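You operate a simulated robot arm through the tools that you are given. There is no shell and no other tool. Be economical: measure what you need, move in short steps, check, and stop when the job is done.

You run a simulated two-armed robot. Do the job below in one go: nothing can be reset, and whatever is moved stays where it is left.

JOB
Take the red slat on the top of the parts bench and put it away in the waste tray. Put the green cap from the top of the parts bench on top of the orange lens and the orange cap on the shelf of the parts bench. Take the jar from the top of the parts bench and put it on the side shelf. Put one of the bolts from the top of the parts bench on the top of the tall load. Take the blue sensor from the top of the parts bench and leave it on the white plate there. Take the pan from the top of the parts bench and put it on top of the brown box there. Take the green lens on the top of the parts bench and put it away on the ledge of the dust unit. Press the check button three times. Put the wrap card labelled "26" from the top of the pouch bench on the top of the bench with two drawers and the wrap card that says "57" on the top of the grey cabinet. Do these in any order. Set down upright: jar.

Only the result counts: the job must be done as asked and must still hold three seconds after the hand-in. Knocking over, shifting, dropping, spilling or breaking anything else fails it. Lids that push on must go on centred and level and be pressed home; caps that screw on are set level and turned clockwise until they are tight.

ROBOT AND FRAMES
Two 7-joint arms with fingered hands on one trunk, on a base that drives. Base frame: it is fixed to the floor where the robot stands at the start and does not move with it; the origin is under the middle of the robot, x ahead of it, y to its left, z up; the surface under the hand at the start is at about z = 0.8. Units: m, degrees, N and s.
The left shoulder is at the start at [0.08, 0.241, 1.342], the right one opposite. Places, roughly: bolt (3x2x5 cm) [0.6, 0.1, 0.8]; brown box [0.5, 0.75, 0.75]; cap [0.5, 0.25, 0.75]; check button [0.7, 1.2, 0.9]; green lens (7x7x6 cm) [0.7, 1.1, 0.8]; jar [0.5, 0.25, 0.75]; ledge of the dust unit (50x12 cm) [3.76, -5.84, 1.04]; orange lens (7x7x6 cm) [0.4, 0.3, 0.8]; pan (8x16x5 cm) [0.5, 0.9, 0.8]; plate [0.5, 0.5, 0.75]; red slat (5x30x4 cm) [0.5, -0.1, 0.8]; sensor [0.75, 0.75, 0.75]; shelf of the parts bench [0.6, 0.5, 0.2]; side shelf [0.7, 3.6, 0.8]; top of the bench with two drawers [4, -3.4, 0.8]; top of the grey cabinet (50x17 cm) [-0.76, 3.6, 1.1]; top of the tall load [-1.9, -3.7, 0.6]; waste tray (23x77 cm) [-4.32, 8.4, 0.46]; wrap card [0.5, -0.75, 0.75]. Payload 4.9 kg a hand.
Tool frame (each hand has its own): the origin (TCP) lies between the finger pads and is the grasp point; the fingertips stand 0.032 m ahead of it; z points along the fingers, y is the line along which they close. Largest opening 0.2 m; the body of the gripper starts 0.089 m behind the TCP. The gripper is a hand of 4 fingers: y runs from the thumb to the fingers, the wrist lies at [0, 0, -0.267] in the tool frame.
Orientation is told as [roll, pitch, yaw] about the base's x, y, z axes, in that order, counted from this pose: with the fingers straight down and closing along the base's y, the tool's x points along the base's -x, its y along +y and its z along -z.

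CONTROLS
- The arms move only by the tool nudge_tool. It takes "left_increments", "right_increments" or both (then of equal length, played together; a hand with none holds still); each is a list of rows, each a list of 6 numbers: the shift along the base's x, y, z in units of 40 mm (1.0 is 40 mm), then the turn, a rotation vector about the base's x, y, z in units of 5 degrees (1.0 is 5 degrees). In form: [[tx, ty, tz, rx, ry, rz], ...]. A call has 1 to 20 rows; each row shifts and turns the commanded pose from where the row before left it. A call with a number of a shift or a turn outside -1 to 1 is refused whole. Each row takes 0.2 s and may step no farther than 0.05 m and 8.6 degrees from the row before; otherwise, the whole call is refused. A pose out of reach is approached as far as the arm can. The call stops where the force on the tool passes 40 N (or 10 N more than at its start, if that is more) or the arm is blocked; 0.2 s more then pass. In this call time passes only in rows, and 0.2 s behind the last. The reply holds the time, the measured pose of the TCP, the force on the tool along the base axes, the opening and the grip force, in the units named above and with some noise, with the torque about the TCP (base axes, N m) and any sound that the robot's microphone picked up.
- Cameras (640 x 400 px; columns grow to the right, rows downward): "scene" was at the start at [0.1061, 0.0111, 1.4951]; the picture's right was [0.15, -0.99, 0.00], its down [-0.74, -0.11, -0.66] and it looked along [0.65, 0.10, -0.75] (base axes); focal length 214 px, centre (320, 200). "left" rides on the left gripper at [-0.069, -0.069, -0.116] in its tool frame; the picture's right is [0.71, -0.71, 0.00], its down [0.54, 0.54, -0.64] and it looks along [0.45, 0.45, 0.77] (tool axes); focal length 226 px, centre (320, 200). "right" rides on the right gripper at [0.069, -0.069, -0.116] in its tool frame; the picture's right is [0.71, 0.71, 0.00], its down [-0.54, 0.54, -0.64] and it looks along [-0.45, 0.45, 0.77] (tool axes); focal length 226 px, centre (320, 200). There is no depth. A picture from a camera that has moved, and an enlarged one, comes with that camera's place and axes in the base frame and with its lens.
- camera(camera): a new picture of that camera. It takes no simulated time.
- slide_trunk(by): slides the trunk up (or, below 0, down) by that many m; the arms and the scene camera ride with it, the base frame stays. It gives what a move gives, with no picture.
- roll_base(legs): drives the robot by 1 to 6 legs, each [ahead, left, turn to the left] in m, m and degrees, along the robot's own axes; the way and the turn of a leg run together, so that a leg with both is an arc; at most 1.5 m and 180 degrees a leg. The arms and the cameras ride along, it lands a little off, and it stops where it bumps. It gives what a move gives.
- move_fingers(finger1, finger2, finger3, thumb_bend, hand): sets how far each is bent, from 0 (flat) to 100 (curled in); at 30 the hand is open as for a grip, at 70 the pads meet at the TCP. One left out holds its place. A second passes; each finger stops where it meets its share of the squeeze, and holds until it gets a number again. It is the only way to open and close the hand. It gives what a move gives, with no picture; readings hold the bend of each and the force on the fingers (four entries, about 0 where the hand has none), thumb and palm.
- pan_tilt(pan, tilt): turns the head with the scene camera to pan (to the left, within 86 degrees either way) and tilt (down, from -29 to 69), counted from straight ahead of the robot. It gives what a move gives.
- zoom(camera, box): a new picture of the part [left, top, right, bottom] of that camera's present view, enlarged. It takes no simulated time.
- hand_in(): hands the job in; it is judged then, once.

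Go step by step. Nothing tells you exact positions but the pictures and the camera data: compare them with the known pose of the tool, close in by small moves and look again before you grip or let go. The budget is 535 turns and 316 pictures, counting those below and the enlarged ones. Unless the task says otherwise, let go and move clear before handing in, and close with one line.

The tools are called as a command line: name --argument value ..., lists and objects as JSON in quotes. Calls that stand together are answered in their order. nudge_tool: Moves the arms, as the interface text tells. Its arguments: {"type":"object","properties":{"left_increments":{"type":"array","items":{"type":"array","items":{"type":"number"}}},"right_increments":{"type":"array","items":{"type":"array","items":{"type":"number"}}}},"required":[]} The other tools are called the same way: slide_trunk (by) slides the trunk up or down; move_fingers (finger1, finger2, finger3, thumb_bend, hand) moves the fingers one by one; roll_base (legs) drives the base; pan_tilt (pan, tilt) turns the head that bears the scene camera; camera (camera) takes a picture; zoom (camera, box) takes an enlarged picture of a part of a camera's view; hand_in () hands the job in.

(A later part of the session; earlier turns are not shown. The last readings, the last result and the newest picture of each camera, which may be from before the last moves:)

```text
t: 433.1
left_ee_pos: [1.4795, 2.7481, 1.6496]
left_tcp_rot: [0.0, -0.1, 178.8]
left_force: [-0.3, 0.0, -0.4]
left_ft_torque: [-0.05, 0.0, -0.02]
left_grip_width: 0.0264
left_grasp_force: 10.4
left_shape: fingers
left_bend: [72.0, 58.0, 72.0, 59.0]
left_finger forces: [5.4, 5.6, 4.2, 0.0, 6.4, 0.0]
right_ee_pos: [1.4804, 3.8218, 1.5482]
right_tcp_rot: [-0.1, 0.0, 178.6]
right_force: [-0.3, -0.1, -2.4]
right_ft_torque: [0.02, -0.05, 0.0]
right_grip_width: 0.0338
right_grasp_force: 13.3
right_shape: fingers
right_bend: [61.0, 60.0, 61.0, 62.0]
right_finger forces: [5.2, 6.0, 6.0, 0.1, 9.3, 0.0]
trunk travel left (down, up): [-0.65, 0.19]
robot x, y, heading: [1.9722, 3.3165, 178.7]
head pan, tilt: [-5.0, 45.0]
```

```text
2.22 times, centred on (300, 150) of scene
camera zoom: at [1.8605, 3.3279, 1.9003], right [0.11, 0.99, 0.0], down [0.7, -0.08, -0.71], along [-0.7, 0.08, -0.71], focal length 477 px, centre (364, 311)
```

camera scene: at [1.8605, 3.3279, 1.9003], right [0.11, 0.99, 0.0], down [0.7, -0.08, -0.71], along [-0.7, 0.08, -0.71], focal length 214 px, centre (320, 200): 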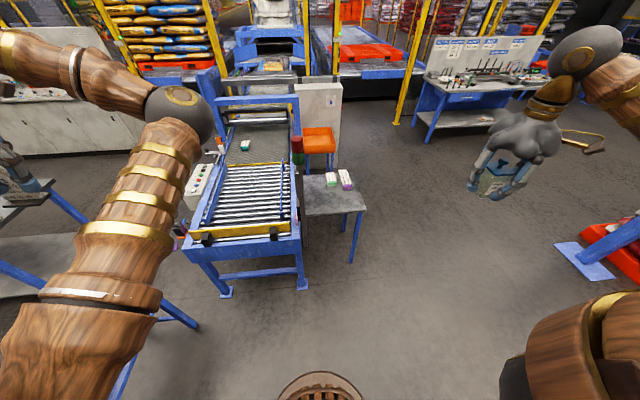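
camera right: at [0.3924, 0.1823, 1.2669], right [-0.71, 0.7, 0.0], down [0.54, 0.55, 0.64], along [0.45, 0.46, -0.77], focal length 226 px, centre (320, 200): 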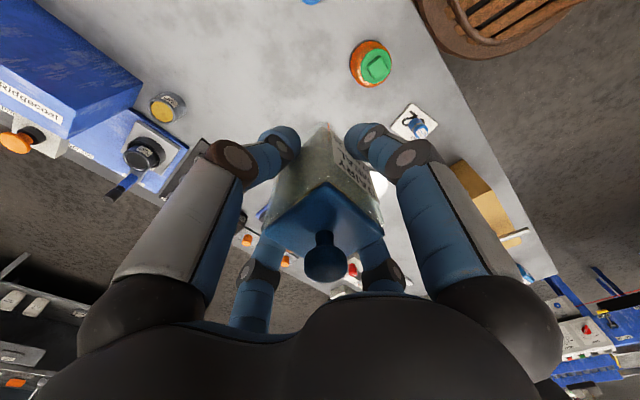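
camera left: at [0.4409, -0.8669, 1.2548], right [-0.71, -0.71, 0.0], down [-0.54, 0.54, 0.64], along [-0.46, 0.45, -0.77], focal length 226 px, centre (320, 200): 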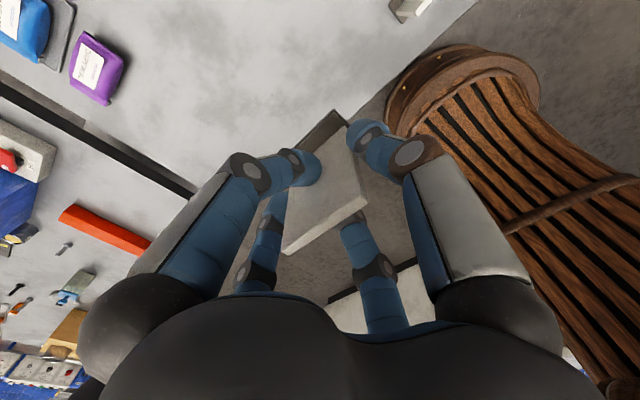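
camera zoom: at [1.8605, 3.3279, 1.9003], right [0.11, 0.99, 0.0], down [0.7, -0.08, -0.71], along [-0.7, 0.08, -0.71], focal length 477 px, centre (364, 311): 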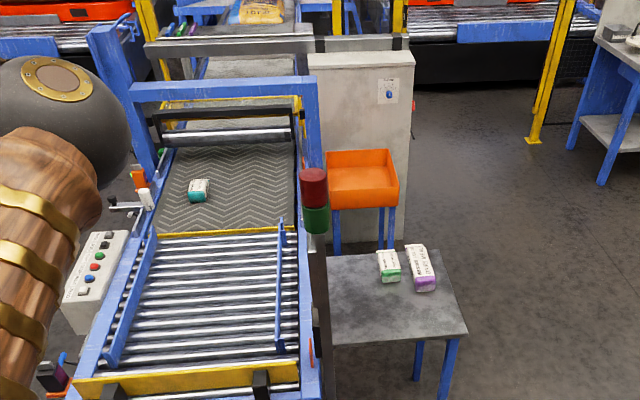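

Side shelf: x 0.48–0.905, y 3.34–3.78, two pouches at the far side. I'll set the jar at about (0.76,3.60).

roll_base --legs '[[0.42, -0.04, 1.3]]'

slide_trunk --by -0.35

nudge_tool --right_increments '[[-0.8, -0.6, 0, 0, 0, 0], [-0.8, -0.6, 0, 0, 0, 0], [-0.8, -0.6, 0, 0, 0, 0], [-0.8, -0.6, 0, 0, 0, 0], [-0.8, -0.6, 0, 0, 0, 0], [-0.8, -0.6, 0, 0, 0, 0], [-0.8, -0.6, 0, 0, 0, 0], [-0.8, -0.6, 0, 0, 0, 0], [-0.8, -0.6, 0, 0, 0, 0]]'

camera --camera "right"

camera --camera "scene"

```text
t: 435.7
left_ee_pos: [1.0816, 2.7811, 1.6494]
left_tcp_rot: [-0.2, -0.1, -179.9]
left_force: [0.7, 0.7, 0.2]
left_ft_torque: [0.04, 0.03, -0.02]
left_grip_width: 0.0265
left_grasp_force: 10.8
left_shape: fingers
left_bend: [72.0, 58.0, 72.0, 59.0]
left_finger forces: [5.5, 5.6, 4.2, 0.0, 6.3, 0.1]
right_ee_pos: [1.0578, 3.8551, 1.551]
right_tcp_rot: [-0.1, 0.0, -180.1]
right_force: [0.8, 0.0, -1.6]
right_ft_torque: [0.06, 0.05, -0.01]
right_grip_width: 0.0335
right_grasp_force: 13.6
right_shape: fingers
right_bend: [61.0, 60.0, 61.0, 62.0]
right_finger forces: [5.2, 6.1, 6.1, 0.1, 9.3, 0.0]
trunk travel left (down, up): [-0.65, 0.19]
robot x, y, heading: [1.5607, 3.3613, 180.1]
head pan, tilt: [-5.0, 45.0]
```

```text
t: 439.1
left_ee_pos: [1.0771, 2.7809, 1.2981]
left_tcp_rot: [-0.1, 0.0, -179.9]
left_force: [-0.3, 0.1, -0.5]
left_ft_torque: [0.04, 0.01, -0.01]
left_grip_width: 0.0263
left_grasp_force: 10.7
left_shape: fingers
left_bend: [72.0, 58.0, 72.0, 59.0]
left_finger forces: [5.6, 5.5, 4.3, 0.1, 6.2, 0.0]
right_ee_pos: [1.0539, 3.8562, 1.2013]
right_tcp_rot: [-0.2, 0.1, 180.0]
right_force: [0.4, 0.2, -2.7]
right_ft_torque: [0.01, 0.0, 0.0]
right_grip_width: 0.034
right_grasp_force: 13.0
right_shape: fingers
right_bend: [61.0, 60.0, 61.0, 62.0]
right_finger forces: [5.3, 6.0, 5.9, 0.1, 9.3, 0.1]
trunk travel left (down, up): [-0.3, 0.54]
robot x, y, heading: [1.5602, 3.3592, 180.2]
head pan, tilt: [-5.0, 45.0]
```

```text
t: 441.1
left_ee_pos: [1.0762, 2.7792, 1.2969]
left_tcp_rot: [-0.2, 0.0, -179.9]
left_force: [0.3, -0.6, -0.5]
left_ft_torque: [0.02, -0.04, 0.0]
left_grip_width: 0.0261
left_grasp_force: 11.1
left_shape: fingers
left_bend: [72.0, 58.0, 72.0, 59.0]
left_finger forces: [5.5, 5.8, 4.3, 0.0, 6.2, 0.1]
right_ee_pos: [0.763, 3.6373, 1.2003]
right_tcp_rot: [-0.2, 0.1, 180.0]
right_force: [-0.7, -0.2, -3.0]
right_ft_torque: [-0.01, 0.01, -0.01]
right_grip_width: 0.0334
right_grasp_force: 13.4
right_shape: fingers
right_bend: [61.0, 60.0, 61.0, 62.0]
right_finger forces: [5.3, 6.3, 6.1, 0.1, 9.3, 0.0]
trunk travel left (down, up): [-0.3, 0.54]
robot x, y, heading: [1.5581, 3.3632, 179.9]
head pan, tilt: [-5.0, 45.0]
```

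```text
154 pictures are left
camera right: at [0.8332, 3.7047, 1.3178], right [0.71, -0.71, 0.0], down [-0.54, -0.54, 0.64], along [-0.45, -0.45, -0.77], focal length 226 px, centre (320, 200)
```

right: 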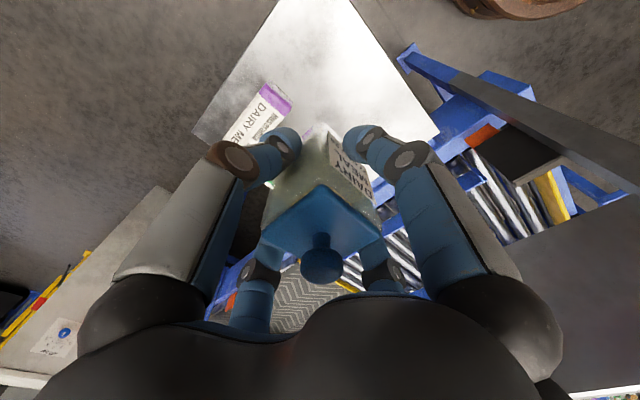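

```text
153 pictures are left
camera scene: at [1.4442, 3.3673, 1.5501], right [0.09, 1.0, 0.0], down [0.71, -0.06, -0.71], along [-0.7, 0.06, -0.71], focal length 214 px, centre (320, 200)
```

scene: 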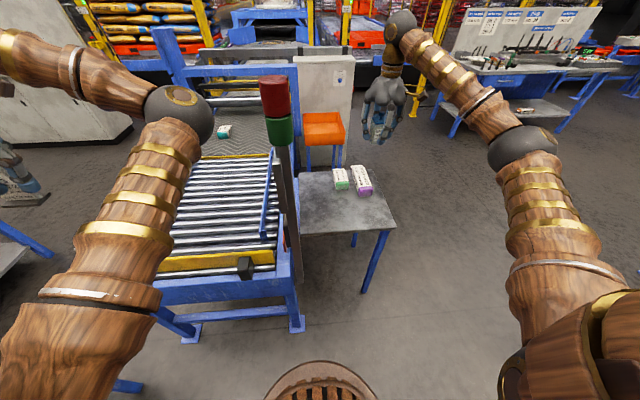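

nudge_tool --right_increments '[[0.35, -0.85, 0, 0, 0, 0], [0.35, -0.85, 0, 0, 0, 0], [0, 0, -1, 0, 0, 0], [0, 0, -1, 0, 0, 0], [0, 0, -1, 0, 0, 0], [0, 0, -1, 0, 0, 0], [0, 0, -1, 0, 0, 0], [0, 0, -1, 0, 0, 0]]'

camera --camera "right"

zoom --camera "scene" --box '[240, 100, 440, 260]'

```text
t: 442.9
left_ee_pos: [1.0777, 2.783, 1.2992]
left_tcp_rot: [-0.1, 0.0, -179.8]
left_force: [1.4, 0.5, 0.7]
left_ft_torque: [0.0, -0.04, 0.04]
left_grip_width: 0.0266
left_grasp_force: 10.6
left_shape: fingers
left_bend: [72.0, 58.0, 72.0, 59.0]
left_finger forces: [5.5, 5.5, 4.2, 0.1, 6.3, 0.1]
right_ee_pos: [0.7947, 3.574, 0.9593]
right_tcp_rot: [0.0, 0.2, 180.0]
right_force: [-1.6, 0.6, -1.8]
right_ft_torque: [-0.01, 0.01, -0.01]
right_grip_width: 0.0336
right_grasp_force: 13.5
right_shape: fingers
right_bend: [61.0, 60.0, 61.0, 62.0]
right_finger forces: [5.1, 6.5, 5.9, 0.0, 9.1, 0.0]
trunk travel left (down, up): [-0.3, 0.54]
robot x, y, heading: [1.5616, 3.3614, 180.1]
head pan, tilt: [-5.0, 45.0]
```

```text
152 pictures are left
camera right: at [0.8642, 3.6405, 1.076], right [0.71, -0.71, 0.0], down [-0.54, -0.54, 0.64], along [-0.45, -0.45, -0.77], focal length 226 px, centre (320, 200)
```

right: 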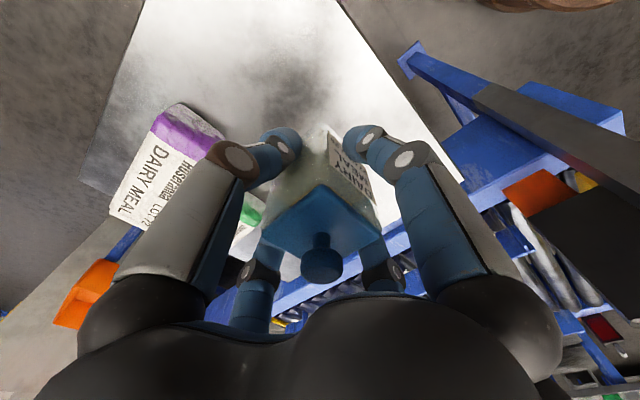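

```text
2.50 times, centred on (340, 180) of scene
camera zoom: at [1.4453, 3.3694, 1.5504], right [0.09, 1.0, 0.0], down [0.71, -0.06, -0.71], along [-0.7, 0.06, -0.71], focal length 536 px, centre (270, 250)
```

zoom: 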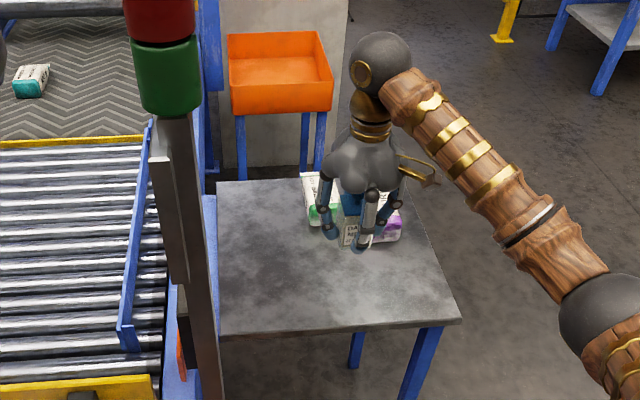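

nudge_tool --right_increments '[[0, 0, -1, 0, 0, 0], [0, 0, -1, 0, 0, 0], [0, 0, -0.3, 0, 0, 0]]'

nudge_tool --right_increments '[[0, 0, -0.2, 0, 0, 0]]'

nudge_tool --right_increments '[[0, 0, -0.12, 0, 0, 0]]'

```text
t: 443.7
left_ee_pos: [1.0776, 2.7816, 1.2993]
left_tcp_rot: [-0.1, 0.1, -179.9]
left_force: [0.2, 0.5, -0.7]
left_ft_torque: [0.03, 0.0, 0.01]
left_grip_width: 0.0264
left_grasp_force: 10.7
left_shape: fingers
left_bend: [72.0, 58.0, 72.0, 59.0]
left_finger forces: [5.4, 5.6, 4.2, 0.0, 6.2, 0.0]
right_ee_pos: [0.7962, 3.57, 0.8675]
right_tcp_rot: [-0.1, 0.0, 180.0]
right_force: [-0.9, 0.5, -2.3]
right_ft_torque: [0.0, 0.01, 0.03]
right_grip_width: 0.0333
right_grasp_force: 13.5
right_shape: fingers
right_bend: [61.0, 60.0, 61.0, 62.0]
right_finger forces: [5.0, 6.5, 6.0, 0.1, 9.2, 0.0]
trunk travel left (down, up): [-0.3, 0.54]
robot x, y, heading: [1.5603, 3.3634, 180.1]
head pan, tilt: [-5.0, 45.0]
```

```text
t: 444.1
left_ee_pos: [1.0766, 2.7812, 1.2972]
left_tcp_rot: [-0.1, 0.0, -180.0]
left_force: [-1.1, -0.2, -0.1]
left_ft_torque: [0.01, -0.01, -0.06]
left_grip_width: 0.0264
left_grasp_force: 10.6
left_shape: fingers
left_bend: [72.0, 58.0, 72.0, 59.0]
left_finger forces: [5.4, 5.6, 4.3, 0.0, 6.2, 0.1]
right_ee_pos: [0.7947, 3.5715, 0.8584]
right_tcp_rot: [-0.1, 0.0, -179.9]
right_force: [0.0, 1.5, -2.6]
right_ft_torque: [-0.01, -0.01, 0.0]
right_grip_width: 0.0333
right_grasp_force: 13.4
right_shape: fingers
right_bend: [61.0, 60.0, 61.0, 62.0]
right_finger forces: [5.0, 6.5, 6.0, 0.1, 9.2, 0.0]
trunk travel left (down, up): [-0.3, 0.54]
robot x, y, heading: [1.5606, 3.361, 180.2]
head pan, tilt: [-5.0, 45.0]
```

```text
t: 444.5
left_ee_pos: [1.0772, 2.7812, 1.2968]
left_tcp_rot: [0.0, -0.1, -180.0]
left_force: [0.5, -0.2, 0.1]
left_ft_torque: [-0.01, -0.01, -0.02]
left_grip_width: 0.0263
left_grasp_force: 11.1
left_shape: fingers
left_bend: [72.0, 58.0, 72.0, 59.0]
left_finger forces: [5.5, 5.6, 4.4, 0.0, 6.1, 0.0]
right_ee_pos: [0.7944, 3.5702, 0.8535]
right_tcp_rot: [-0.1, 0.1, -180.0]
right_force: [-0.6, -0.3, -1.7]
right_ft_torque: [-0.02, 0.03, 0.01]
right_grip_width: 0.0334
right_grasp_force: 13.6
right_shape: fingers
right_bend: [61.0, 60.0, 61.0, 62.0]
right_finger forces: [5.1, 6.5, 6.0, 0.0, 9.3, 0.1]
trunk travel left (down, up): [-0.3, 0.54]
robot x, y, heading: [1.5576, 3.3612, 179.9]
head pan, tilt: [-5.0, 45.0]
```

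nudge_tool --right_increments '[[0, 0, -0.12, 0, 0, 0]]'

nudge_tool --right_increments '[[0, 0, -0.12, 0, 0, 0]]'

```text
t: 444.9
left_ee_pos: [1.0773, 2.7814, 1.2987]
left_tcp_rot: [-0.2, 0.0, -179.9]
left_force: [0.2, 0.5, -0.8]
left_ft_torque: [-0.01, 0.01, -0.01]
left_grip_width: 0.0263
left_grasp_force: 11.0
left_shape: fingers
left_bend: [72.0, 58.0, 72.0, 59.0]
left_finger forces: [5.4, 5.7, 4.3, 0.1, 6.2, 0.1]
right_ee_pos: [0.7942, 3.5715, 0.8487]
right_tcp_rot: [-0.2, 0.1, 179.9]
right_force: [-0.7, 0.3, -2.3]
right_ft_torque: [-0.03, 0.0, -0.01]
right_grip_width: 0.0336
right_grasp_force: 13.9
right_shape: fingers
right_bend: [61.0, 60.0, 61.0, 62.0]
right_finger forces: [5.1, 6.5, 6.0, 0.1, 9.2, 0.0]
trunk travel left (down, up): [-0.3, 0.54]
robot x, y, heading: [1.5554, 3.3639, 180.0]
head pan, tilt: [-5.0, 45.0]
```

```text
t: 445.3
left_ee_pos: [1.0767, 2.7811, 1.2984]
left_tcp_rot: [-0.1, 0.0, -180.1]
left_force: [0.1, 1.4, -1.9]
left_ft_torque: [-0.01, -0.01, 0.01]
left_grip_width: 0.0266
left_grasp_force: 10.6
left_shape: fingers
left_bend: [72.0, 58.0, 72.0, 59.0]
left_finger forces: [5.4, 5.7, 4.3, 0.0, 6.2, 0.0]
right_ee_pos: [0.7957, 3.5716, 0.8449]
right_tcp_rot: [0.0, 0.2, -180.0]
right_force: [-0.1, 1.3, -1.5]
right_ft_torque: [-0.04, 0.01, -0.03]
right_grip_width: 0.0334
right_grasp_force: 13.2
right_shape: fingers
right_bend: [61.0, 60.0, 61.0, 62.0]
right_finger forces: [5.1, 6.5, 6.0, 0.0, 9.2, 0.0]
trunk travel left (down, up): [-0.3, 0.54]
robot x, y, heading: [1.5593, 3.3646, 180.0]
head pan, tilt: [-5.0, 45.0]
```

nudge_tool --right_increments '[[0, 0, -0.15, 0, 0, 0]]'

nudge_tool --right_increments '[[0, 0, -0.15, 0, 0, 0]]'

zoom --camera "scene" --box '[320, 140, 400, 210]'

```text
t: 445.7
left_ee_pos: [1.0764, 2.7809, 1.2984]
left_tcp_rot: [-0.1, 0.0, -179.9]
left_force: [-1.0, 0.4, -0.2]
left_ft_torque: [-0.01, 0.0, 0.05]
left_grip_width: 0.0265
left_grasp_force: 10.3
left_shape: fingers
left_bend: [72.0, 58.0, 72.0, 59.0]
left_finger forces: [5.4, 5.6, 4.3, 0.0, 6.3, 0.0]
right_ee_pos: [0.7942, 3.5703, 0.839]
right_tcp_rot: [-0.1, 0.1, -180.1]
right_force: [-0.3, -0.5, -1.7]
right_ft_torque: [0.02, 0.01, 0.03]
right_grip_width: 0.0336
right_grasp_force: 13.3
right_shape: fingers
right_bend: [61.0, 60.0, 61.0, 62.0]
right_finger forces: [5.1, 6.5, 6.0, 0.0, 9.1, 0.0]
trunk travel left (down, up): [-0.3, 0.54]
robot x, y, heading: [1.5598, 3.3599, 180.2]
head pan, tilt: [-5.0, 45.0]
```

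```text
t: 446.1
left_ee_pos: [1.0767, 2.7814, 1.2979]
left_tcp_rot: [0.0, 0.0, -179.8]
left_force: [-0.3, -0.6, -1.0]
left_ft_torque: [0.0, -0.01, -0.04]
left_grip_width: 0.0262
left_grasp_force: 11.1
left_shape: fingers
left_bend: [72.0, 58.0, 72.0, 59.0]
left_finger forces: [5.3, 5.6, 4.3, 0.0, 6.2, 0.1]
right_ee_pos: [0.7957, 3.571, 0.8331]
right_tcp_rot: [-0.1, 0.1, 180.1]
right_force: [-0.2, -0.3, -2.0]
right_ft_torque: [0.0, -0.03, 0.01]
right_grip_width: 0.0333
right_grasp_force: 13.3
right_shape: fingers
right_bend: [61.0, 60.0, 61.0, 62.0]
right_finger forces: [5.1, 6.6, 6.0, 0.0, 9.1, 0.1]
trunk travel left (down, up): [-0.3, 0.54]
robot x, y, heading: [1.5607, 3.3612, 180.0]
head pan, tilt: [-5.0, 45.0]
```

```text
5.71 times, centred on (360, 175) of scene
camera zoom: at [1.4457, 3.3693, 1.5503], right [0.09, 1.0, 0.0], down [0.7, -0.06, -0.71], along [-0.7, 0.06, -0.71], focal length 1226 px, centre (91, 343)
```

zoom: 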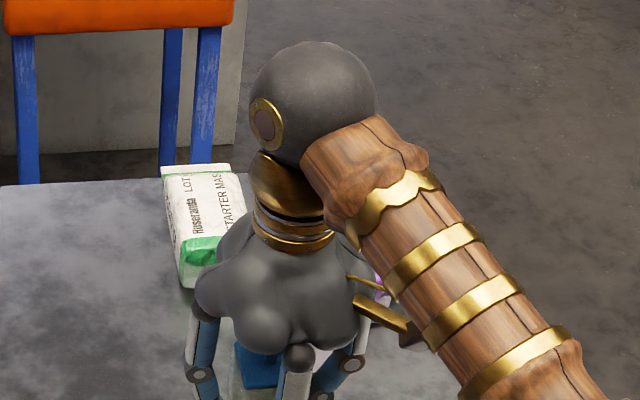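

nudge_tool --right_increments '[[0, 0, -0.15, 0, 0, 0]]'

nudge_tool --right_increments '[[0, 0, -0.15, 0, 0, 0]]'

nudge_tool --right_increments '[[0, 0, -0.15, 0, 0, 0]]'

camera --camera "right"

```text
t: 446.5
left_ee_pos: [1.0787, 2.7802, 1.2976]
left_tcp_rot: [-0.1, -0.1, -180.0]
left_force: [0.1, 0.5, -1.4]
left_ft_torque: [0.01, 0.03, 0.03]
left_grip_width: 0.0265
left_grasp_force: 10.7
left_shape: fingers
left_bend: [72.0, 58.0, 72.0, 59.0]
left_finger forces: [5.5, 5.6, 4.3, 0.0, 6.2, 0.0]
right_ee_pos: [0.795, 3.5716, 0.8303]
right_tcp_rot: [-0.1, -0.2, 179.9]
right_force: [-1.4, 0.7, 14.2]
right_ft_torque: [-0.06, 0.12, 0.01]
right_grip_width: 0.0329
right_grasp_force: 16.6
right_shape: fingers
right_bend: [61.0, 60.0, 61.0, 62.0]
right_finger forces: [6.0, 8.1, 8.2, 0.0, 11.1, 0.0]
trunk travel left (down, up): [-0.3, 0.54]
robot x, y, heading: [1.561, 3.3627, 179.8]
head pan, tilt: [-5.0, 45.0]
```

```text
t: 446.9
left_ee_pos: [1.0791, 2.7816, 1.299]
left_tcp_rot: [-0.1, 0.0, -180.0]
left_force: [0.6, 0.6, -0.6]
left_ft_torque: [0.02, 0.03, 0.0]
left_grip_width: 0.0264
left_grasp_force: 10.9
left_shape: fingers
left_bend: [72.0, 58.0, 72.0, 59.0]
left_finger forces: [5.4, 5.6, 4.3, 0.1, 6.2, 0.0]
right_ee_pos: [0.7955, 3.5719, 0.8239]
right_tcp_rot: [-0.2, -0.2, 180.0]
right_force: [-3.5, 2.5, 25.5]
right_ft_torque: [0.16, 0.15, 0.0]
right_grip_width: 0.0324
right_grasp_force: 18.3
right_shape: fingers
right_bend: [61.0, 60.0, 60.0, 62.0]
right_finger forces: [7.1, 7.5, 9.4, 0.0, 13.1, 0.1]
trunk travel left (down, up): [-0.3, 0.54]
robot x, y, heading: [1.5602, 3.3626, 179.9]
head pan, tilt: [-5.0, 45.0]
```

```text
t: 447.3
left_ee_pos: [1.0793, 2.7826, 1.2984]
left_tcp_rot: [-0.1, 0.0, -180.0]
left_force: [-0.4, -0.5, 0.0]
left_ft_torque: [-0.01, -0.06, 0.01]
left_grip_width: 0.0264
left_grasp_force: 10.8
left_shape: fingers
left_bend: [72.0, 58.0, 72.0, 59.0]
left_finger forces: [5.5, 5.6, 4.2, 0.0, 6.0, 0.1]
right_ee_pos: [0.7935, 3.5718, 0.8235]
right_tcp_rot: [-0.2, -0.3, -180.0]
right_force: [7.4, 0.9, 21.2]
right_ft_torque: [-0.12, -0.3, -0.11]
right_grip_width: 0.0333
right_grasp_force: 18.6
right_shape: fingers
right_bend: [60.0, 59.0, 61.0, 62.0]
right_finger forces: [8.3, 10.9, 7.1, 0.0, 11.7, 0.0]
trunk travel left (down, up): [-0.3, 0.54]
robot x, y, heading: [1.5587, 3.3627, 179.8]
head pan, tilt: [-5.0, 45.0]
stopped in row 1 (right hand): the force on the tool passed its limit at 42 N (the readings are from after the stop); the commanded pose is now the measured one
```

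```text
149 pictures are left
camera right: at [0.8644, 3.6403, 0.9382], right [0.71, -0.71, 0.0], down [-0.54, -0.54, 0.64], along [-0.46, -0.45, -0.76], focal length 226 px, centre (320, 200)
```

right: 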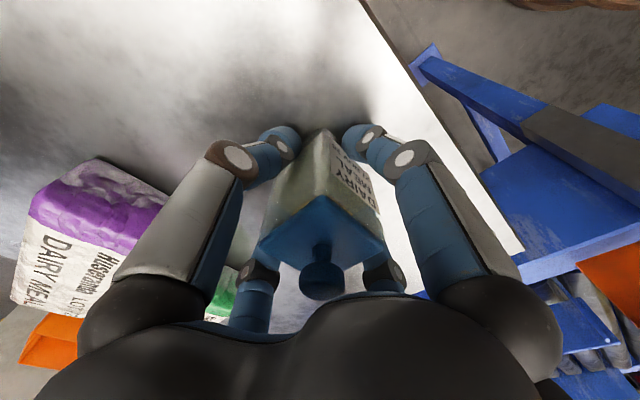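

nudge_tool --right_increments '[[0, 0, 0.15, 0, 0, 0]]'

move_fingers --hand "right" --finger1 50 --finger2 50 --finger3 50 --thumb_bend 50

camera --camera "right"

```text
t: 447.7
left_ee_pos: [1.0763, 2.7824, 1.297]
left_tcp_rot: [-0.1, 0.1, -180.0]
left_force: [0.0, -0.2, -0.2]
left_ft_torque: [-0.01, 0.0, -0.01]
left_grip_width: 0.0265
left_grasp_force: 10.6
left_shape: fingers
left_bend: [72.0, 58.0, 72.0, 59.0]
left_finger forces: [5.5, 5.4, 4.2, 0.0, 6.3, 0.0]
right_ee_pos: [0.7925, 3.5722, 0.8234]
right_tcp_rot: [-0.1, 0.0, 180.0]
right_force: [-0.3, 0.1, -1.5]
right_ft_torque: [0.0, -0.04, -0.01]
right_grip_width: 0.0335
right_grasp_force: 15.2
right_shape: fingers
right_bend: [60.0, 59.0, 61.0, 62.0]
right_finger forces: [5.5, 7.4, 7.1, 0.1, 9.7, 0.0]
trunk travel left (down, up): [-0.3, 0.54]
robot x, y, heading: [1.5607, 3.3664, 180.1]
head pan, tilt: [-5.0, 45.0]
```

```text
t: 448.7
left_ee_pos: [1.078, 2.7823, 1.2981]
left_tcp_rot: [-0.1, 0.1, -180.0]
left_force: [-0.4, 0.7, 0.7]
left_ft_torque: [0.04, 0.01, -0.02]
left_grip_width: 0.0263
left_grasp_force: 10.9
left_shape: fingers
left_bend: [72.0, 58.0, 72.0, 59.0]
left_finger forces: [5.5, 5.5, 4.2, 0.1, 6.2, 0.0]
right_ee_pos: [0.7941, 3.5726, 0.8244]
right_tcp_rot: [-0.1, -0.1, 180.0]
right_force: [0.6, -0.1, -0.4]
right_ft_torque: [0.01, -0.02, 0.02]
right_grip_width: 0.069
right_grasp_force: 0.0
right_shape: fingers
right_bend: [50.0, 50.0, 50.0, 50.0]
right_finger forces: [0.0, 0.0, 0.0, 0.0, 0.0, 0.1]
trunk travel left (down, up): [-0.3, 0.54]
robot x, y, heading: [1.5585, 3.3621, 180.0]
head pan, tilt: [-5.0, 45.0]
```

```text
148 pictures are left
camera right: at [0.8633, 3.6403, 0.9415], right [0.71, -0.71, 0.0], down [-0.54, -0.54, 0.64], along [-0.46, -0.45, -0.77], focal length 226 px, centre (320, 200)
```

right: 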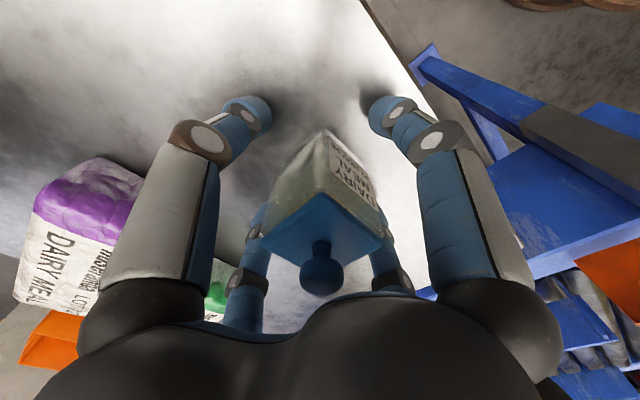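

Jar stands upright. Lift straight up and retract.

nudge_tool --right_increments '[[0, 0, 1, 0, 0, 0], [0, 0, 1, 0, 0, 0], [0, 0, 1, 0, 0, 0], [0, 0, 1, 0, 0, 0], [0, 0, 1, 0, 0, 0], [0, 0, 1, 0, 0, 0], [0, 0, 1, 0, 0, 0], [0, 0, 1, 0, 0, 0], [0.9, 0.3, 0.3, 0, 0, 0], [0.9, 0.3, 0.3, 0, 0, 0], [0.9, 0.3, 0.3, 0, 0, 0], [0.9, 0.3, 0.3, 0, 0, 0], [0.9, 0.3, 0.3, 0, 0, 0]]'

camera --camera "scene"

```text
t: 451.5
left_ee_pos: [1.0788, 2.7829, 1.2992]
left_tcp_rot: [0.0, 0.0, -180.1]
left_force: [0.5, 0.5, -0.5]
left_ft_torque: [-0.02, 0.02, -0.01]
left_grip_width: 0.0263
left_grasp_force: 11.2
left_shape: fingers
left_bend: [72.0, 58.0, 72.0, 59.0]
left_finger forces: [5.4, 5.6, 4.3, 0.0, 6.2, 0.0]
right_ee_pos: [0.9732, 3.6311, 1.2053]
right_tcp_rot: [-0.1, -0.1, -179.9]
right_force: [0.4, -0.9, 0.8]
right_ft_torque: [-0.01, -0.01, 0.02]
right_grip_width: 0.0686
right_grasp_force: 0.0
right_shape: fingers
right_bend: [50.0, 50.0, 50.0, 50.0]
right_finger forces: [0.0, 0.1, 0.1, 0.1, 0.0, 0.1]
trunk travel left (down, up): [-0.3, 0.54]
robot x, y, heading: [1.561, 3.3633, 180.2]
head pan, tilt: [-5.0, 45.0]
```

```text
147 pictures are left
camera scene: at [1.448, 3.3702, 1.5505], right [0.09, 1.0, 0.0], down [0.7, -0.06, -0.71], along [-0.71, 0.06, -0.71], focal length 214 px, centre (320, 200)
```

scene: 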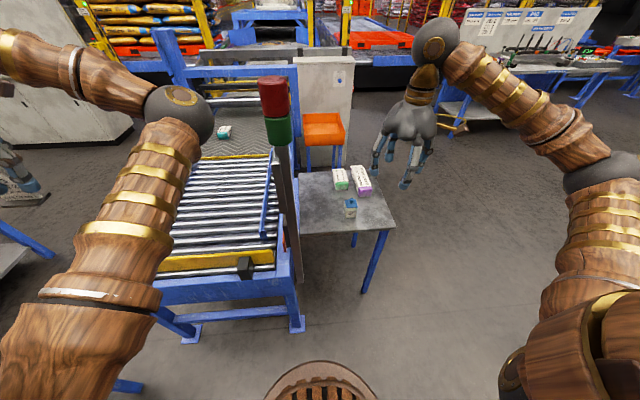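

roll_base --legs '[[0, -1.25, 0], [1.3, 0, 0], [1.15, 0, 0], [0, 0, 90]]'

pan_tilt --pan 20 --tilt 40

camera --camera "scene"

```text
t: 453.6
left_ee_pos: [1.1306, 2.884, 1.2952]
left_tcp_rot: [-0.6, -0.2, -174.3]
left_force: [-0.4, 0.4, 0.0]
left_ft_torque: [-0.01, 0.02, 0.02]
left_grip_width: 0.0264
left_grasp_force: 11.0
left_shape: fingers
left_bend: [72.0, 58.0, 72.0, 59.0]
left_finger forces: [5.6, 5.8, 4.6, 0.0, 6.5, 0.0]
right_ee_pos: [0.9484, 3.7309, 1.2109]
right_tcp_rot: [-0.5, -0.5, -175.4]
right_force: [-0.4, -0.2, 0.6]
right_ft_torque: [0.01, -0.02, 0.0]
right_grip_width: 0.0687
right_grasp_force: 0.0
right_shape: fingers
right_bend: [50.0, 50.0, 50.0, 50.0]
right_finger forces: [0.1, 0.0, 0.0, 0.0, 0.0, 0.0]
trunk travel left (down, up): [-0.3, 0.54]
robot x, y, heading: [1.5457, 3.5196, -175.3]
head pan, tilt: [-5.0, 45.0]
stopped in leg 1: the robot was blocked; the commanded pose is now the measured one
```

```text
t: 454.4
left_ee_pos: [1.1268, 2.8844, 1.2947]
left_tcp_rot: [-0.7, -0.3, -174.7]
left_force: [0.4, -0.2, 0.1]
left_ft_torque: [0.0, 0.03, -0.02]
left_grip_width: 0.0263
left_grasp_force: 11.6
left_shape: fingers
left_bend: [72.0, 58.0, 72.0, 59.0]
left_finger forces: [5.7, 6.0, 4.6, 0.0, 6.6, 0.0]
right_ee_pos: [0.949, 3.7292, 1.2142]
right_tcp_rot: [-0.7, -0.7, -175.6]
right_force: [0.0, 0.4, -0.3]
right_ft_torque: [-0.03, 0.05, 0.02]
right_grip_width: 0.069
right_grasp_force: 0.1
right_shape: fingers
right_bend: [50.0, 50.0, 50.0, 50.0]
right_finger forces: [0.0, 0.1, 0.0, 0.0, 0.1, 0.1]
trunk travel left (down, up): [-0.3, 0.54]
robot x, y, heading: [1.5476, 3.5204, -175.7]
head pan, tilt: [20.0, 40.0]
```

```text
146 pictures are left
camera scene: at [1.4508, 3.4655, 1.5581], right [-0.41, 0.91, 0.01], down [0.58, 0.27, -0.77], along [-0.7, -0.31, -0.64], focal length 214 px, centre (320, 200)
```

scene: 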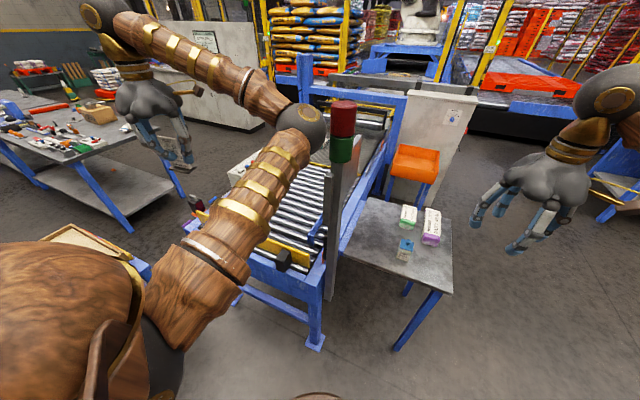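

The left forearm bumped the beacon post. I back off from it, then check that it is unharmed.

roll_base --legs '[[0, 0.06, 0]]'

roll_base --legs '[[-0.6, 0, 0]]'

camera --camera "scene"

```text
t: 455.4
left_ee_pos: [1.1158, 2.847, 1.3012]
left_tcp_rot: [0.1, 0.2, -175.1]
left_force: [-1.4, 1.3, -0.3]
left_ft_torque: [-0.11, 0.0, 0.0]
left_grip_width: 0.0264
left_grasp_force: 11.7
left_shape: fingers
left_bend: [72.0, 58.0, 72.0, 59.0]
left_finger forces: [5.6, 5.7, 4.6, 0.0, 6.5, 0.0]
right_ee_pos: [0.9442, 3.6918, 1.2039]
right_tcp_rot: [0.1, -0.1, -176.0]
right_force: [-0.2, 0.2, 0.3]
right_ft_torque: [-0.12, 0.0, 0.0]
right_grip_width: 0.0691
right_grasp_force: 0.1
right_shape: fingers
right_bend: [50.0, 50.0, 50.0, 50.0]
right_finger forces: [0.0, 0.0, 0.0, 0.1, 0.0, 0.0]
trunk travel left (down, up): [-0.3, 0.54]
robot x, y, heading: [1.5551, 3.4607, -175.6]
head pan, tilt: [20.0, 40.0]
```

```text
t: 458.8
left_ee_pos: [1.7107, 2.8845, 1.2971]
left_tcp_rot: [0.0, 0.1, -175.5]
left_force: [-0.3, 0.3, 0.3]
left_ft_torque: [0.01, -0.03, 0.02]
left_grip_width: 0.0264
left_grasp_force: 11.2
left_shape: fingers
left_bend: [72.0, 58.0, 72.0, 59.0]
left_finger forces: [5.6, 5.8, 4.6, 0.1, 6.5, 0.0]
right_ee_pos: [1.5443, 3.7316, 1.2046]
right_tcp_rot: [-0.1, 0.1, -176.3]
right_force: [-0.3, 0.5, 0.7]
right_ft_torque: [-0.01, 0.01, 0.01]
right_grip_width: 0.0691
right_grasp_force: 0.1
right_shape: fingers
right_bend: [50.0, 50.0, 50.0, 50.0]
right_finger forces: [0.0, 0.1, 0.0, 0.0, 0.0, 0.0]
trunk travel left (down, up): [-0.3, 0.54]
robot x, y, heading: [2.1529, 3.5013, -176.0]
head pan, tilt: [20.0, 40.0]
```

```text
145 pictures are left
camera scene: at [2.0391, 3.4638, 1.5575], right [-0.4, 0.92, 0.0], down [0.59, 0.26, -0.77], along [-0.7, -0.31, -0.64], focal length 214 px, centre (320, 200)
```

scene: 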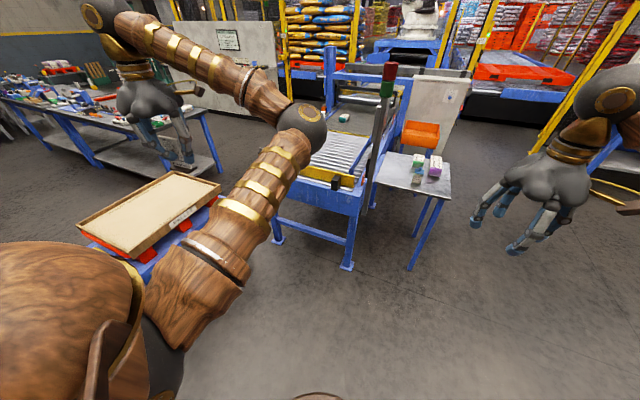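

Nothing shifted. Continue around via the clear floor to the north.

roll_base --legs '[[0, -1.1, -4], [1.5, 0, 0], [1.5, 0, 0]]'

roll_base --legs '[[0.1, 0, 90]]'

pan_tilt --pan 15 --tilt 40

camera --camera "scene"

```text
t: 478.3
left_ee_pos: [-1.3387, 3.9972, 1.2971]
left_tcp_rot: [-0.1, 0.2, -179.7]
left_force: [-0.2, -0.7, -1.3]
left_ft_torque: [0.01, 0.02, -0.04]
left_grip_width: 0.0264
left_grasp_force: 11.7
left_shape: fingers
left_bend: [72.0, 58.0, 72.0, 59.0]
left_finger forces: [5.7, 5.8, 4.6, 0.0, 6.6, 0.0]
right_ee_pos: [-1.442, 4.8547, 1.2053]
right_tcp_rot: [-0.1, -0.1, 179.4]
right_force: [0.2, 0.1, 0.9]
right_ft_torque: [0.0, 0.0, -0.04]
right_grip_width: 0.0689
right_grasp_force: 0.1
right_shape: fingers
right_bend: [50.0, 50.0, 50.0, 50.0]
right_finger forces: [0.0, 0.0, 0.0, 0.0, 0.0, 0.0]
trunk travel left (down, up): [-0.3, 0.54]
robot x, y, heading: [-0.8551, 4.5806, 179.7]
head pan, tilt: [20.0, 40.0]
```

```text
t: 482.5
left_ee_pos: [-0.3418, 4.0313, 1.2967]
left_tcp_rot: [-0.1, 0.3, -90.2]
left_force: [-0.2, -0.2, 0.0]
left_ft_torque: [-0.04, 0.01, 0.0]
left_grip_width: 0.0259
left_grasp_force: 11.0
left_shape: fingers
left_bend: [72.0, 58.0, 72.0, 60.0]
left_finger forces: [5.5, 5.5, 4.2, 0.0, 5.9, 0.1]
right_ee_pos: [-1.1996, 3.9327, 1.2051]
right_tcp_rot: [-0.1, -0.2, -90.9]
right_force: [0.4, -0.8, 0.3]
right_ft_torque: [0.0, -0.01, 0.02]
right_grip_width: 0.0691
right_grasp_force: 0.0
right_shape: fingers
right_bend: [50.0, 50.0, 50.0, 50.0]
right_finger forces: [0.0, 0.0, 0.0, 0.0, 0.1, 0.0]
trunk travel left (down, up): [-0.3, 0.54]
robot x, y, heading: [-0.9208, 4.516, -90.7]
head pan, tilt: [20.0, 40.0]
```

```text
t: 483.2
left_ee_pos: [-0.3422, 4.0319, 1.2969]
left_tcp_rot: [-0.2, 0.2, -90.1]
left_force: [0.3, 0.5, -0.7]
left_ft_torque: [-0.01, 0.03, -0.01]
left_grip_width: 0.0258
left_grasp_force: 11.0
left_shape: fingers
left_bend: [72.0, 58.0, 72.0, 60.0]
left_finger forces: [5.5, 5.4, 4.2, 0.1, 5.9, 0.1]
right_ee_pos: [-1.1976, 3.9334, 1.2055]
right_tcp_rot: [-0.1, -0.1, -90.9]
right_force: [0.6, 0.4, 0.6]
right_ft_torque: [0.01, -0.02, 0.03]
right_grip_width: 0.0686
right_grasp_force: 0.0
right_shape: fingers
right_bend: [50.0, 50.0, 50.0, 50.0]
right_finger forces: [0.0, 0.0, 0.1, 0.0, 0.0, 0.0]
trunk travel left (down, up): [-0.3, 0.54]
robot x, y, heading: [-0.9188, 4.5176, -90.8]
head pan, tilt: [15.0, 40.0]
```

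```text
144 pictures are left
camera scene: at [-0.9021, 4.4036, 1.5576], right [-0.97, -0.25, 0.0], down [-0.16, 0.62, -0.77], along [0.19, -0.74, -0.64], focal length 214 px, centre (320, 200)
```

scene: 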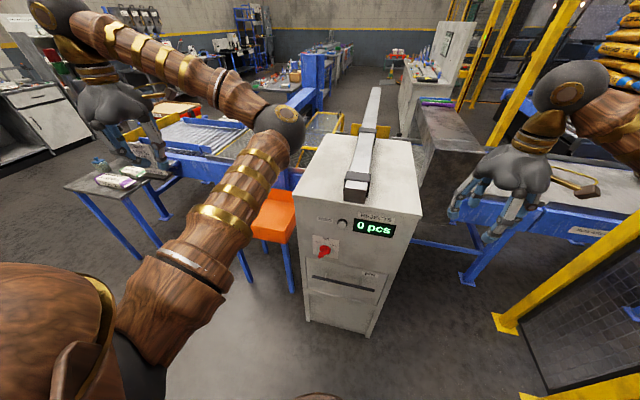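

The grey cabinet top has a bar along its middle; the free strip is x -0.66…-0.83, y 3.35–3.86, centred like the given spot. I'll set the card at (-0.735,3.66).

nudge_tool --right_increments '[[0, 0.9, 0.6, 0, 0, 0], [0, 0.9, 0.6, 0, 0, 0], [0, 0.9, 0.6, 0, 0, 0], [0, 0.9, 0.6, 0, 0, 0]]'

roll_base --legs '[[0.13, 0, 0.7]]'

nudge_tool --left_increments '[[-1, 0, 0, 0, 0, 0], [-1, 0, 0, 0, 0, 0], [-1, 0, 0, 0, 0, 0], [-1, 0, 0, 0, 0, 0], [-1, 0, 0, 0, 0, 0], [-1, 0, 0, 0, 0, 0], [-1, 0, 0, 0, 0, 0], [-1, 0, 0, 0, 0, 0]]'

camera --camera "left"

camera --camera "scene"

```text
t: 484.2
left_ee_pos: [-0.3417, 4.0345, 1.2971]
left_tcp_rot: [-0.2, 0.0, -90.0]
left_force: [0.0, -0.1, -1.1]
left_ft_torque: [-0.06, -0.01, 0.02]
left_grip_width: 0.0259
left_grasp_force: 10.6
left_shape: fingers
left_bend: [72.0, 58.0, 72.0, 60.0]
left_finger forces: [5.5, 5.6, 4.3, 0.0, 6.0, 0.0]
right_ee_pos: [-1.1971, 4.0777, 1.3011]
right_tcp_rot: [-0.1, -0.2, -90.8]
right_force: [-0.5, 1.3, 0.6]
right_ft_torque: [-0.05, 0.01, -0.03]
right_grip_width: 0.0692
right_grasp_force: 0.1
right_shape: fingers
right_bend: [50.0, 50.0, 50.0, 50.0]
right_finger forces: [0.1, 0.0, 0.1, 0.0, 0.1, 0.1]
trunk travel left (down, up): [-0.3, 0.54]
robot x, y, heading: [-0.9206, 4.5149, -90.7]
head pan, tilt: [15.0, 40.0]
```

```text
t: 485.5
left_ee_pos: [-0.3381, 3.9076, 1.2979]
left_tcp_rot: [0.0, 0.0, -89.5]
left_force: [0.2, 0.9, -1.0]
left_ft_torque: [-0.02, -0.04, -0.02]
left_grip_width: 0.0256
left_grasp_force: 10.2
left_shape: fingers
left_bend: [72.0, 58.0, 72.0, 60.0]
left_finger forces: [5.6, 5.4, 4.3, 0.0, 6.1, 0.0]
right_ee_pos: [-1.1962, 3.9439, 1.2996]
right_tcp_rot: [-0.2, -0.1, -90.3]
right_force: [-1.4, 0.4, 0.4]
right_ft_torque: [-0.04, 0.02, 0.03]
right_grip_width: 0.069
right_grasp_force: 0.1
right_shape: fingers
right_bend: [50.0, 50.0, 50.0, 50.0]
right_finger forces: [0.0, 0.1, 0.0, 0.1, 0.1, 0.1]
trunk travel left (down, up): [-0.3, 0.54]
robot x, y, heading: [-0.9232, 4.3858, -90.4]
head pan, tilt: [15.0, 40.0]
```

```text
t: 487.3
left_ee_pos: [-0.6621, 3.9076, 1.2981]
left_tcp_rot: [0.0, 0.2, -89.4]
left_force: [-0.4, -0.8, -0.2]
left_ft_torque: [-0.01, -0.02, -0.01]
left_grip_width: 0.0259
left_grasp_force: 11.1
left_shape: fingers
left_bend: [72.0, 58.0, 72.0, 60.0]
left_finger forces: [5.6, 5.5, 4.3, 0.0, 6.0, 0.1]
right_ee_pos: [-1.197, 3.9436, 1.2981]
right_tcp_rot: [0.1, -0.1, -90.3]
right_force: [-0.9, 0.1, -0.5]
right_ft_torque: [0.01, -0.04, 0.03]
right_grip_width: 0.0689
right_grasp_force: 0.0
right_shape: fingers
right_bend: [50.0, 50.0, 50.0, 50.0]
right_finger forces: [0.0, 0.1, 0.0, 0.0, 0.0, 0.1]
trunk travel left (down, up): [-0.3, 0.54]
robot x, y, heading: [-0.9216, 4.3885, -89.8]
head pan, tilt: [15.0, 40.0]
```

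```text
143 pictures are left
camera left: at [-0.7303, 3.837, 1.4129], right [-0.71, 0.7, 0.0], down [0.54, 0.55, 0.64], along [0.45, 0.46, -0.76], focal length 226 px, centre (320, 200)
```

left: 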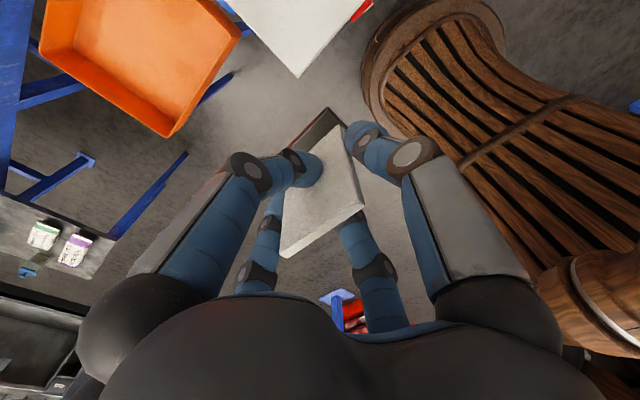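

```text
142 pictures are left
camera scene: at [-0.905, 4.2745, 1.5577], right [-0.97, -0.25, 0.0], down [-0.16, 0.62, -0.77], along [0.2, -0.74, -0.64], focal length 214 px, centre (320, 200)
```

scene: 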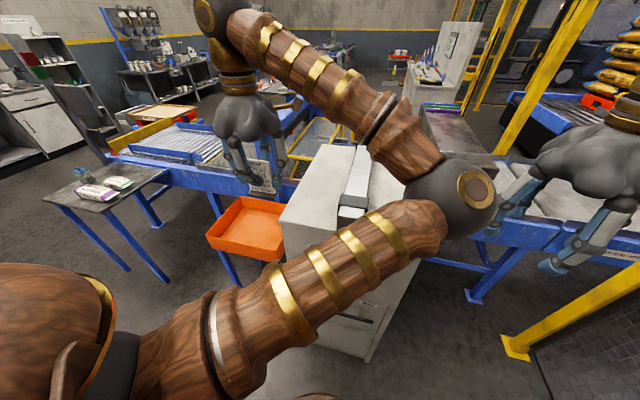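

nudge_tool --left_increments '[[-0.6, -0.7, 0, 0, 0, 0], [-0.6, -0.7, 0, 0, 0, 0], [-0.6, -0.7, 0, 0, 0, 0], [0, -0.9, 0, 0, 0, 0], [0, -0.9, 0, 0, 0, 0], [0, -0.9, 0, 0, 0, 0], [0, -0.9, 0, 0, 0, 0], [0, -0.4, 0, 0, 0, 0]]'

camera --camera "left"

camera --camera "scene"

```text
t: 489.1
left_ee_pos: [-0.7285, 3.6593, 1.2972]
left_tcp_rot: [-0.2, 0.2, -89.4]
left_force: [0.5, 0.0, 0.3]
left_ft_torque: [0.02, 0.03, 0.02]
left_grip_width: 0.026
left_grasp_force: 11.1
left_shape: fingers
left_bend: [72.0, 58.0, 72.0, 60.0]
left_finger forces: [5.7, 5.4, 4.2, 0.1, 5.8, 0.1]
right_ee_pos: [-1.1951, 3.9419, 1.2983]
right_tcp_rot: [-0.2, -0.1, -90.3]
right_force: [0.3, 0.3, 0.0]
right_ft_torque: [0.01, 0.0, 0.02]
right_grip_width: 0.069
right_grasp_force: 0.1
right_shape: fingers
right_bend: [50.0, 50.0, 50.0, 50.0]
right_finger forces: [0.0, 0.1, 0.1, 0.0, 0.1, 0.0]
trunk travel left (down, up): [-0.3, 0.54]
robot x, y, heading: [-0.9221, 4.3892, -90.1]
head pan, tilt: [15.0, 40.0]
```

```text
141 pictures are left
camera left: at [-0.7974, 3.5905, 1.4122], right [-0.71, 0.7, 0.0], down [0.54, 0.54, 0.64], along [0.45, 0.46, -0.77], focal length 226 px, centre (320, 200)
```

left: 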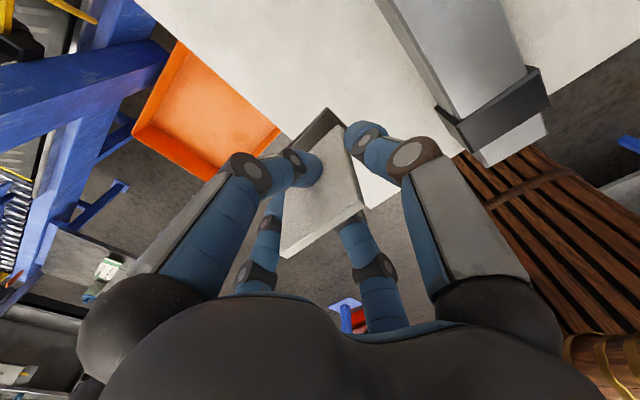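

```text
140 pictures are left
camera scene: at [-0.9024, 4.273, 1.5576], right [-0.97, -0.25, 0.0], down [-0.16, 0.62, -0.77], along [0.2, -0.74, -0.64], focal length 214 px, centre (320, 200)
```

scene: 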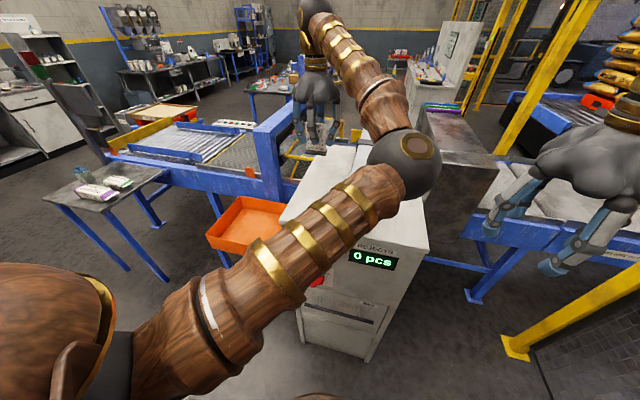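

nudge_tool --left_increments '[[-0.2, 0, -0.8, 0, 0, 0], [0, 0, -0.8, 0, 0, 0], [0, 0, -0.8, 0, 0, 0]]'

camera --camera "left"

zoom --camera "scene" --box '[260, 80, 440, 220]'

```text
t: 489.9
left_ee_pos: [-0.7375, 3.6613, 1.2005]
left_tcp_rot: [-0.1, 0.2, -89.5]
left_force: [0.5, -0.6, -0.4]
left_ft_torque: [0.01, -0.03, -0.01]
left_grip_width: 0.026
left_grasp_force: 10.3
left_shape: fingers
left_bend: [72.0, 58.0, 72.0, 60.0]
left_finger forces: [5.7, 5.4, 4.3, 0.1, 5.9, 0.0]
right_ee_pos: [-1.1942, 3.9404, 1.2989]
right_tcp_rot: [-0.1, -0.1, -90.2]
right_force: [-0.9, -0.5, 0.1]
right_ft_torque: [-0.01, 0.0, 0.0]
right_grip_width: 0.0689
right_grasp_force: 0.0
right_shape: fingers
right_bend: [50.0, 50.0, 50.0, 50.0]
right_finger forces: [0.0, 0.1, 0.1, 0.0, 0.0, 0.0]
trunk travel left (down, up): [-0.3, 0.54]
robot x, y, heading: [-0.9202, 4.3876, -90.3]
head pan, tilt: [15.0, 40.0]
```

```text
139 pictures are left
camera left: at [-0.8072, 3.5927, 1.3165], right [-0.71, 0.7, 0.0], down [0.54, 0.54, 0.64], along [0.45, 0.46, -0.77], focal length 226 px, centre (320, 200)
```

left: 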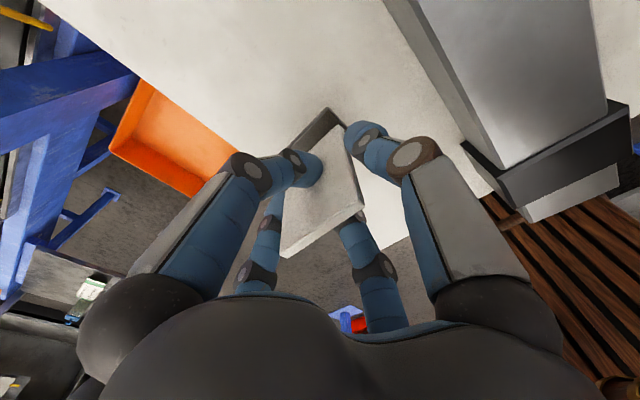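

```text
2.86 times, centred on (350, 150) of scene
camera zoom: at [-0.9023, 4.2727, 1.5577], right [-0.97, -0.25, 0.0], down [-0.16, 0.62, -0.77], along [0.2, -0.74, -0.64], focal length 613 px, centre (234, 343)
```

zoom: 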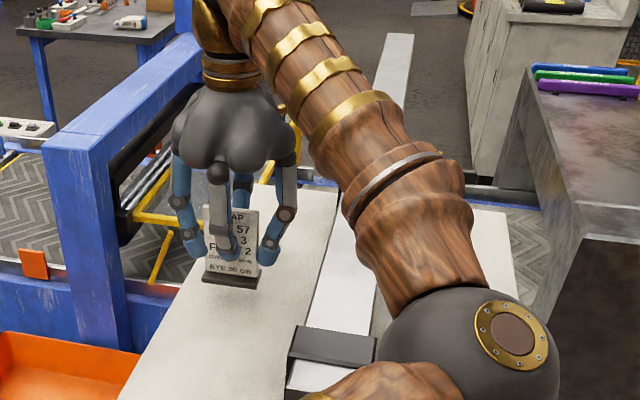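

nudge_tool --left_increments '[[0, 0, -0.3, 0, 0, 0], [0, 0, -0.15, 0, 0, 0]]'

nudge_tool --left_increments '[[0, 0, -0.12, 0, 0, 0]]'

```text
t: 490.5
left_ee_pos: [-0.7391, 3.6627, 1.1826]
left_tcp_rot: [-0.1, 0.2, -89.4]
left_force: [0.2, 0.6, -0.6]
left_ft_torque: [0.01, -0.03, -0.03]
left_grip_width: 0.0259
left_grasp_force: 10.5
left_shape: fingers
left_bend: [72.0, 58.0, 72.0, 60.0]
left_finger forces: [5.7, 5.4, 4.4, 0.1, 6.0, 0.1]
right_ee_pos: [-1.1955, 3.942, 1.2992]
right_tcp_rot: [-0.2, -0.1, -90.4]
right_force: [-0.9, -0.3, 0.1]
right_ft_torque: [0.0, 0.01, 0.0]
right_grip_width: 0.0687
right_grasp_force: 0.1
right_shape: fingers
right_bend: [50.0, 50.0, 50.0, 50.0]
right_finger forces: [0.1, 0.0, 0.0, 0.0, 0.0, 0.0]
trunk travel left (down, up): [-0.3, 0.54]
robot x, y, heading: [-0.925, 4.3831, -90.5]
head pan, tilt: [15.0, 40.0]
```

```text
t: 490.9
left_ee_pos: [-0.7373, 3.6628, 1.1781]
left_tcp_rot: [-0.1, 0.1, -89.6]
left_force: [-0.5, -0.1, -0.7]
left_ft_torque: [0.0, -0.02, -0.02]
left_grip_width: 0.0256
left_grasp_force: 11.0
left_shape: fingers
left_bend: [72.0, 58.0, 72.0, 60.0]
left_finger forces: [5.7, 5.5, 4.4, 0.0, 5.9, 0.0]
right_ee_pos: [-1.1959, 3.9413, 1.2991]
right_tcp_rot: [0.0, 0.0, -90.3]
right_force: [-0.5, -0.7, -0.2]
right_ft_torque: [0.02, -0.01, -0.04]
right_grip_width: 0.069
right_grasp_force: 0.1
right_shape: fingers
right_bend: [50.0, 50.0, 50.0, 50.0]
right_finger forces: [0.0, 0.0, 0.0, 0.0, 0.1, 0.0]
trunk travel left (down, up): [-0.3, 0.54]
robot x, y, heading: [-0.9197, 4.3872, -90.6]
head pan, tilt: [15.0, 40.0]
```

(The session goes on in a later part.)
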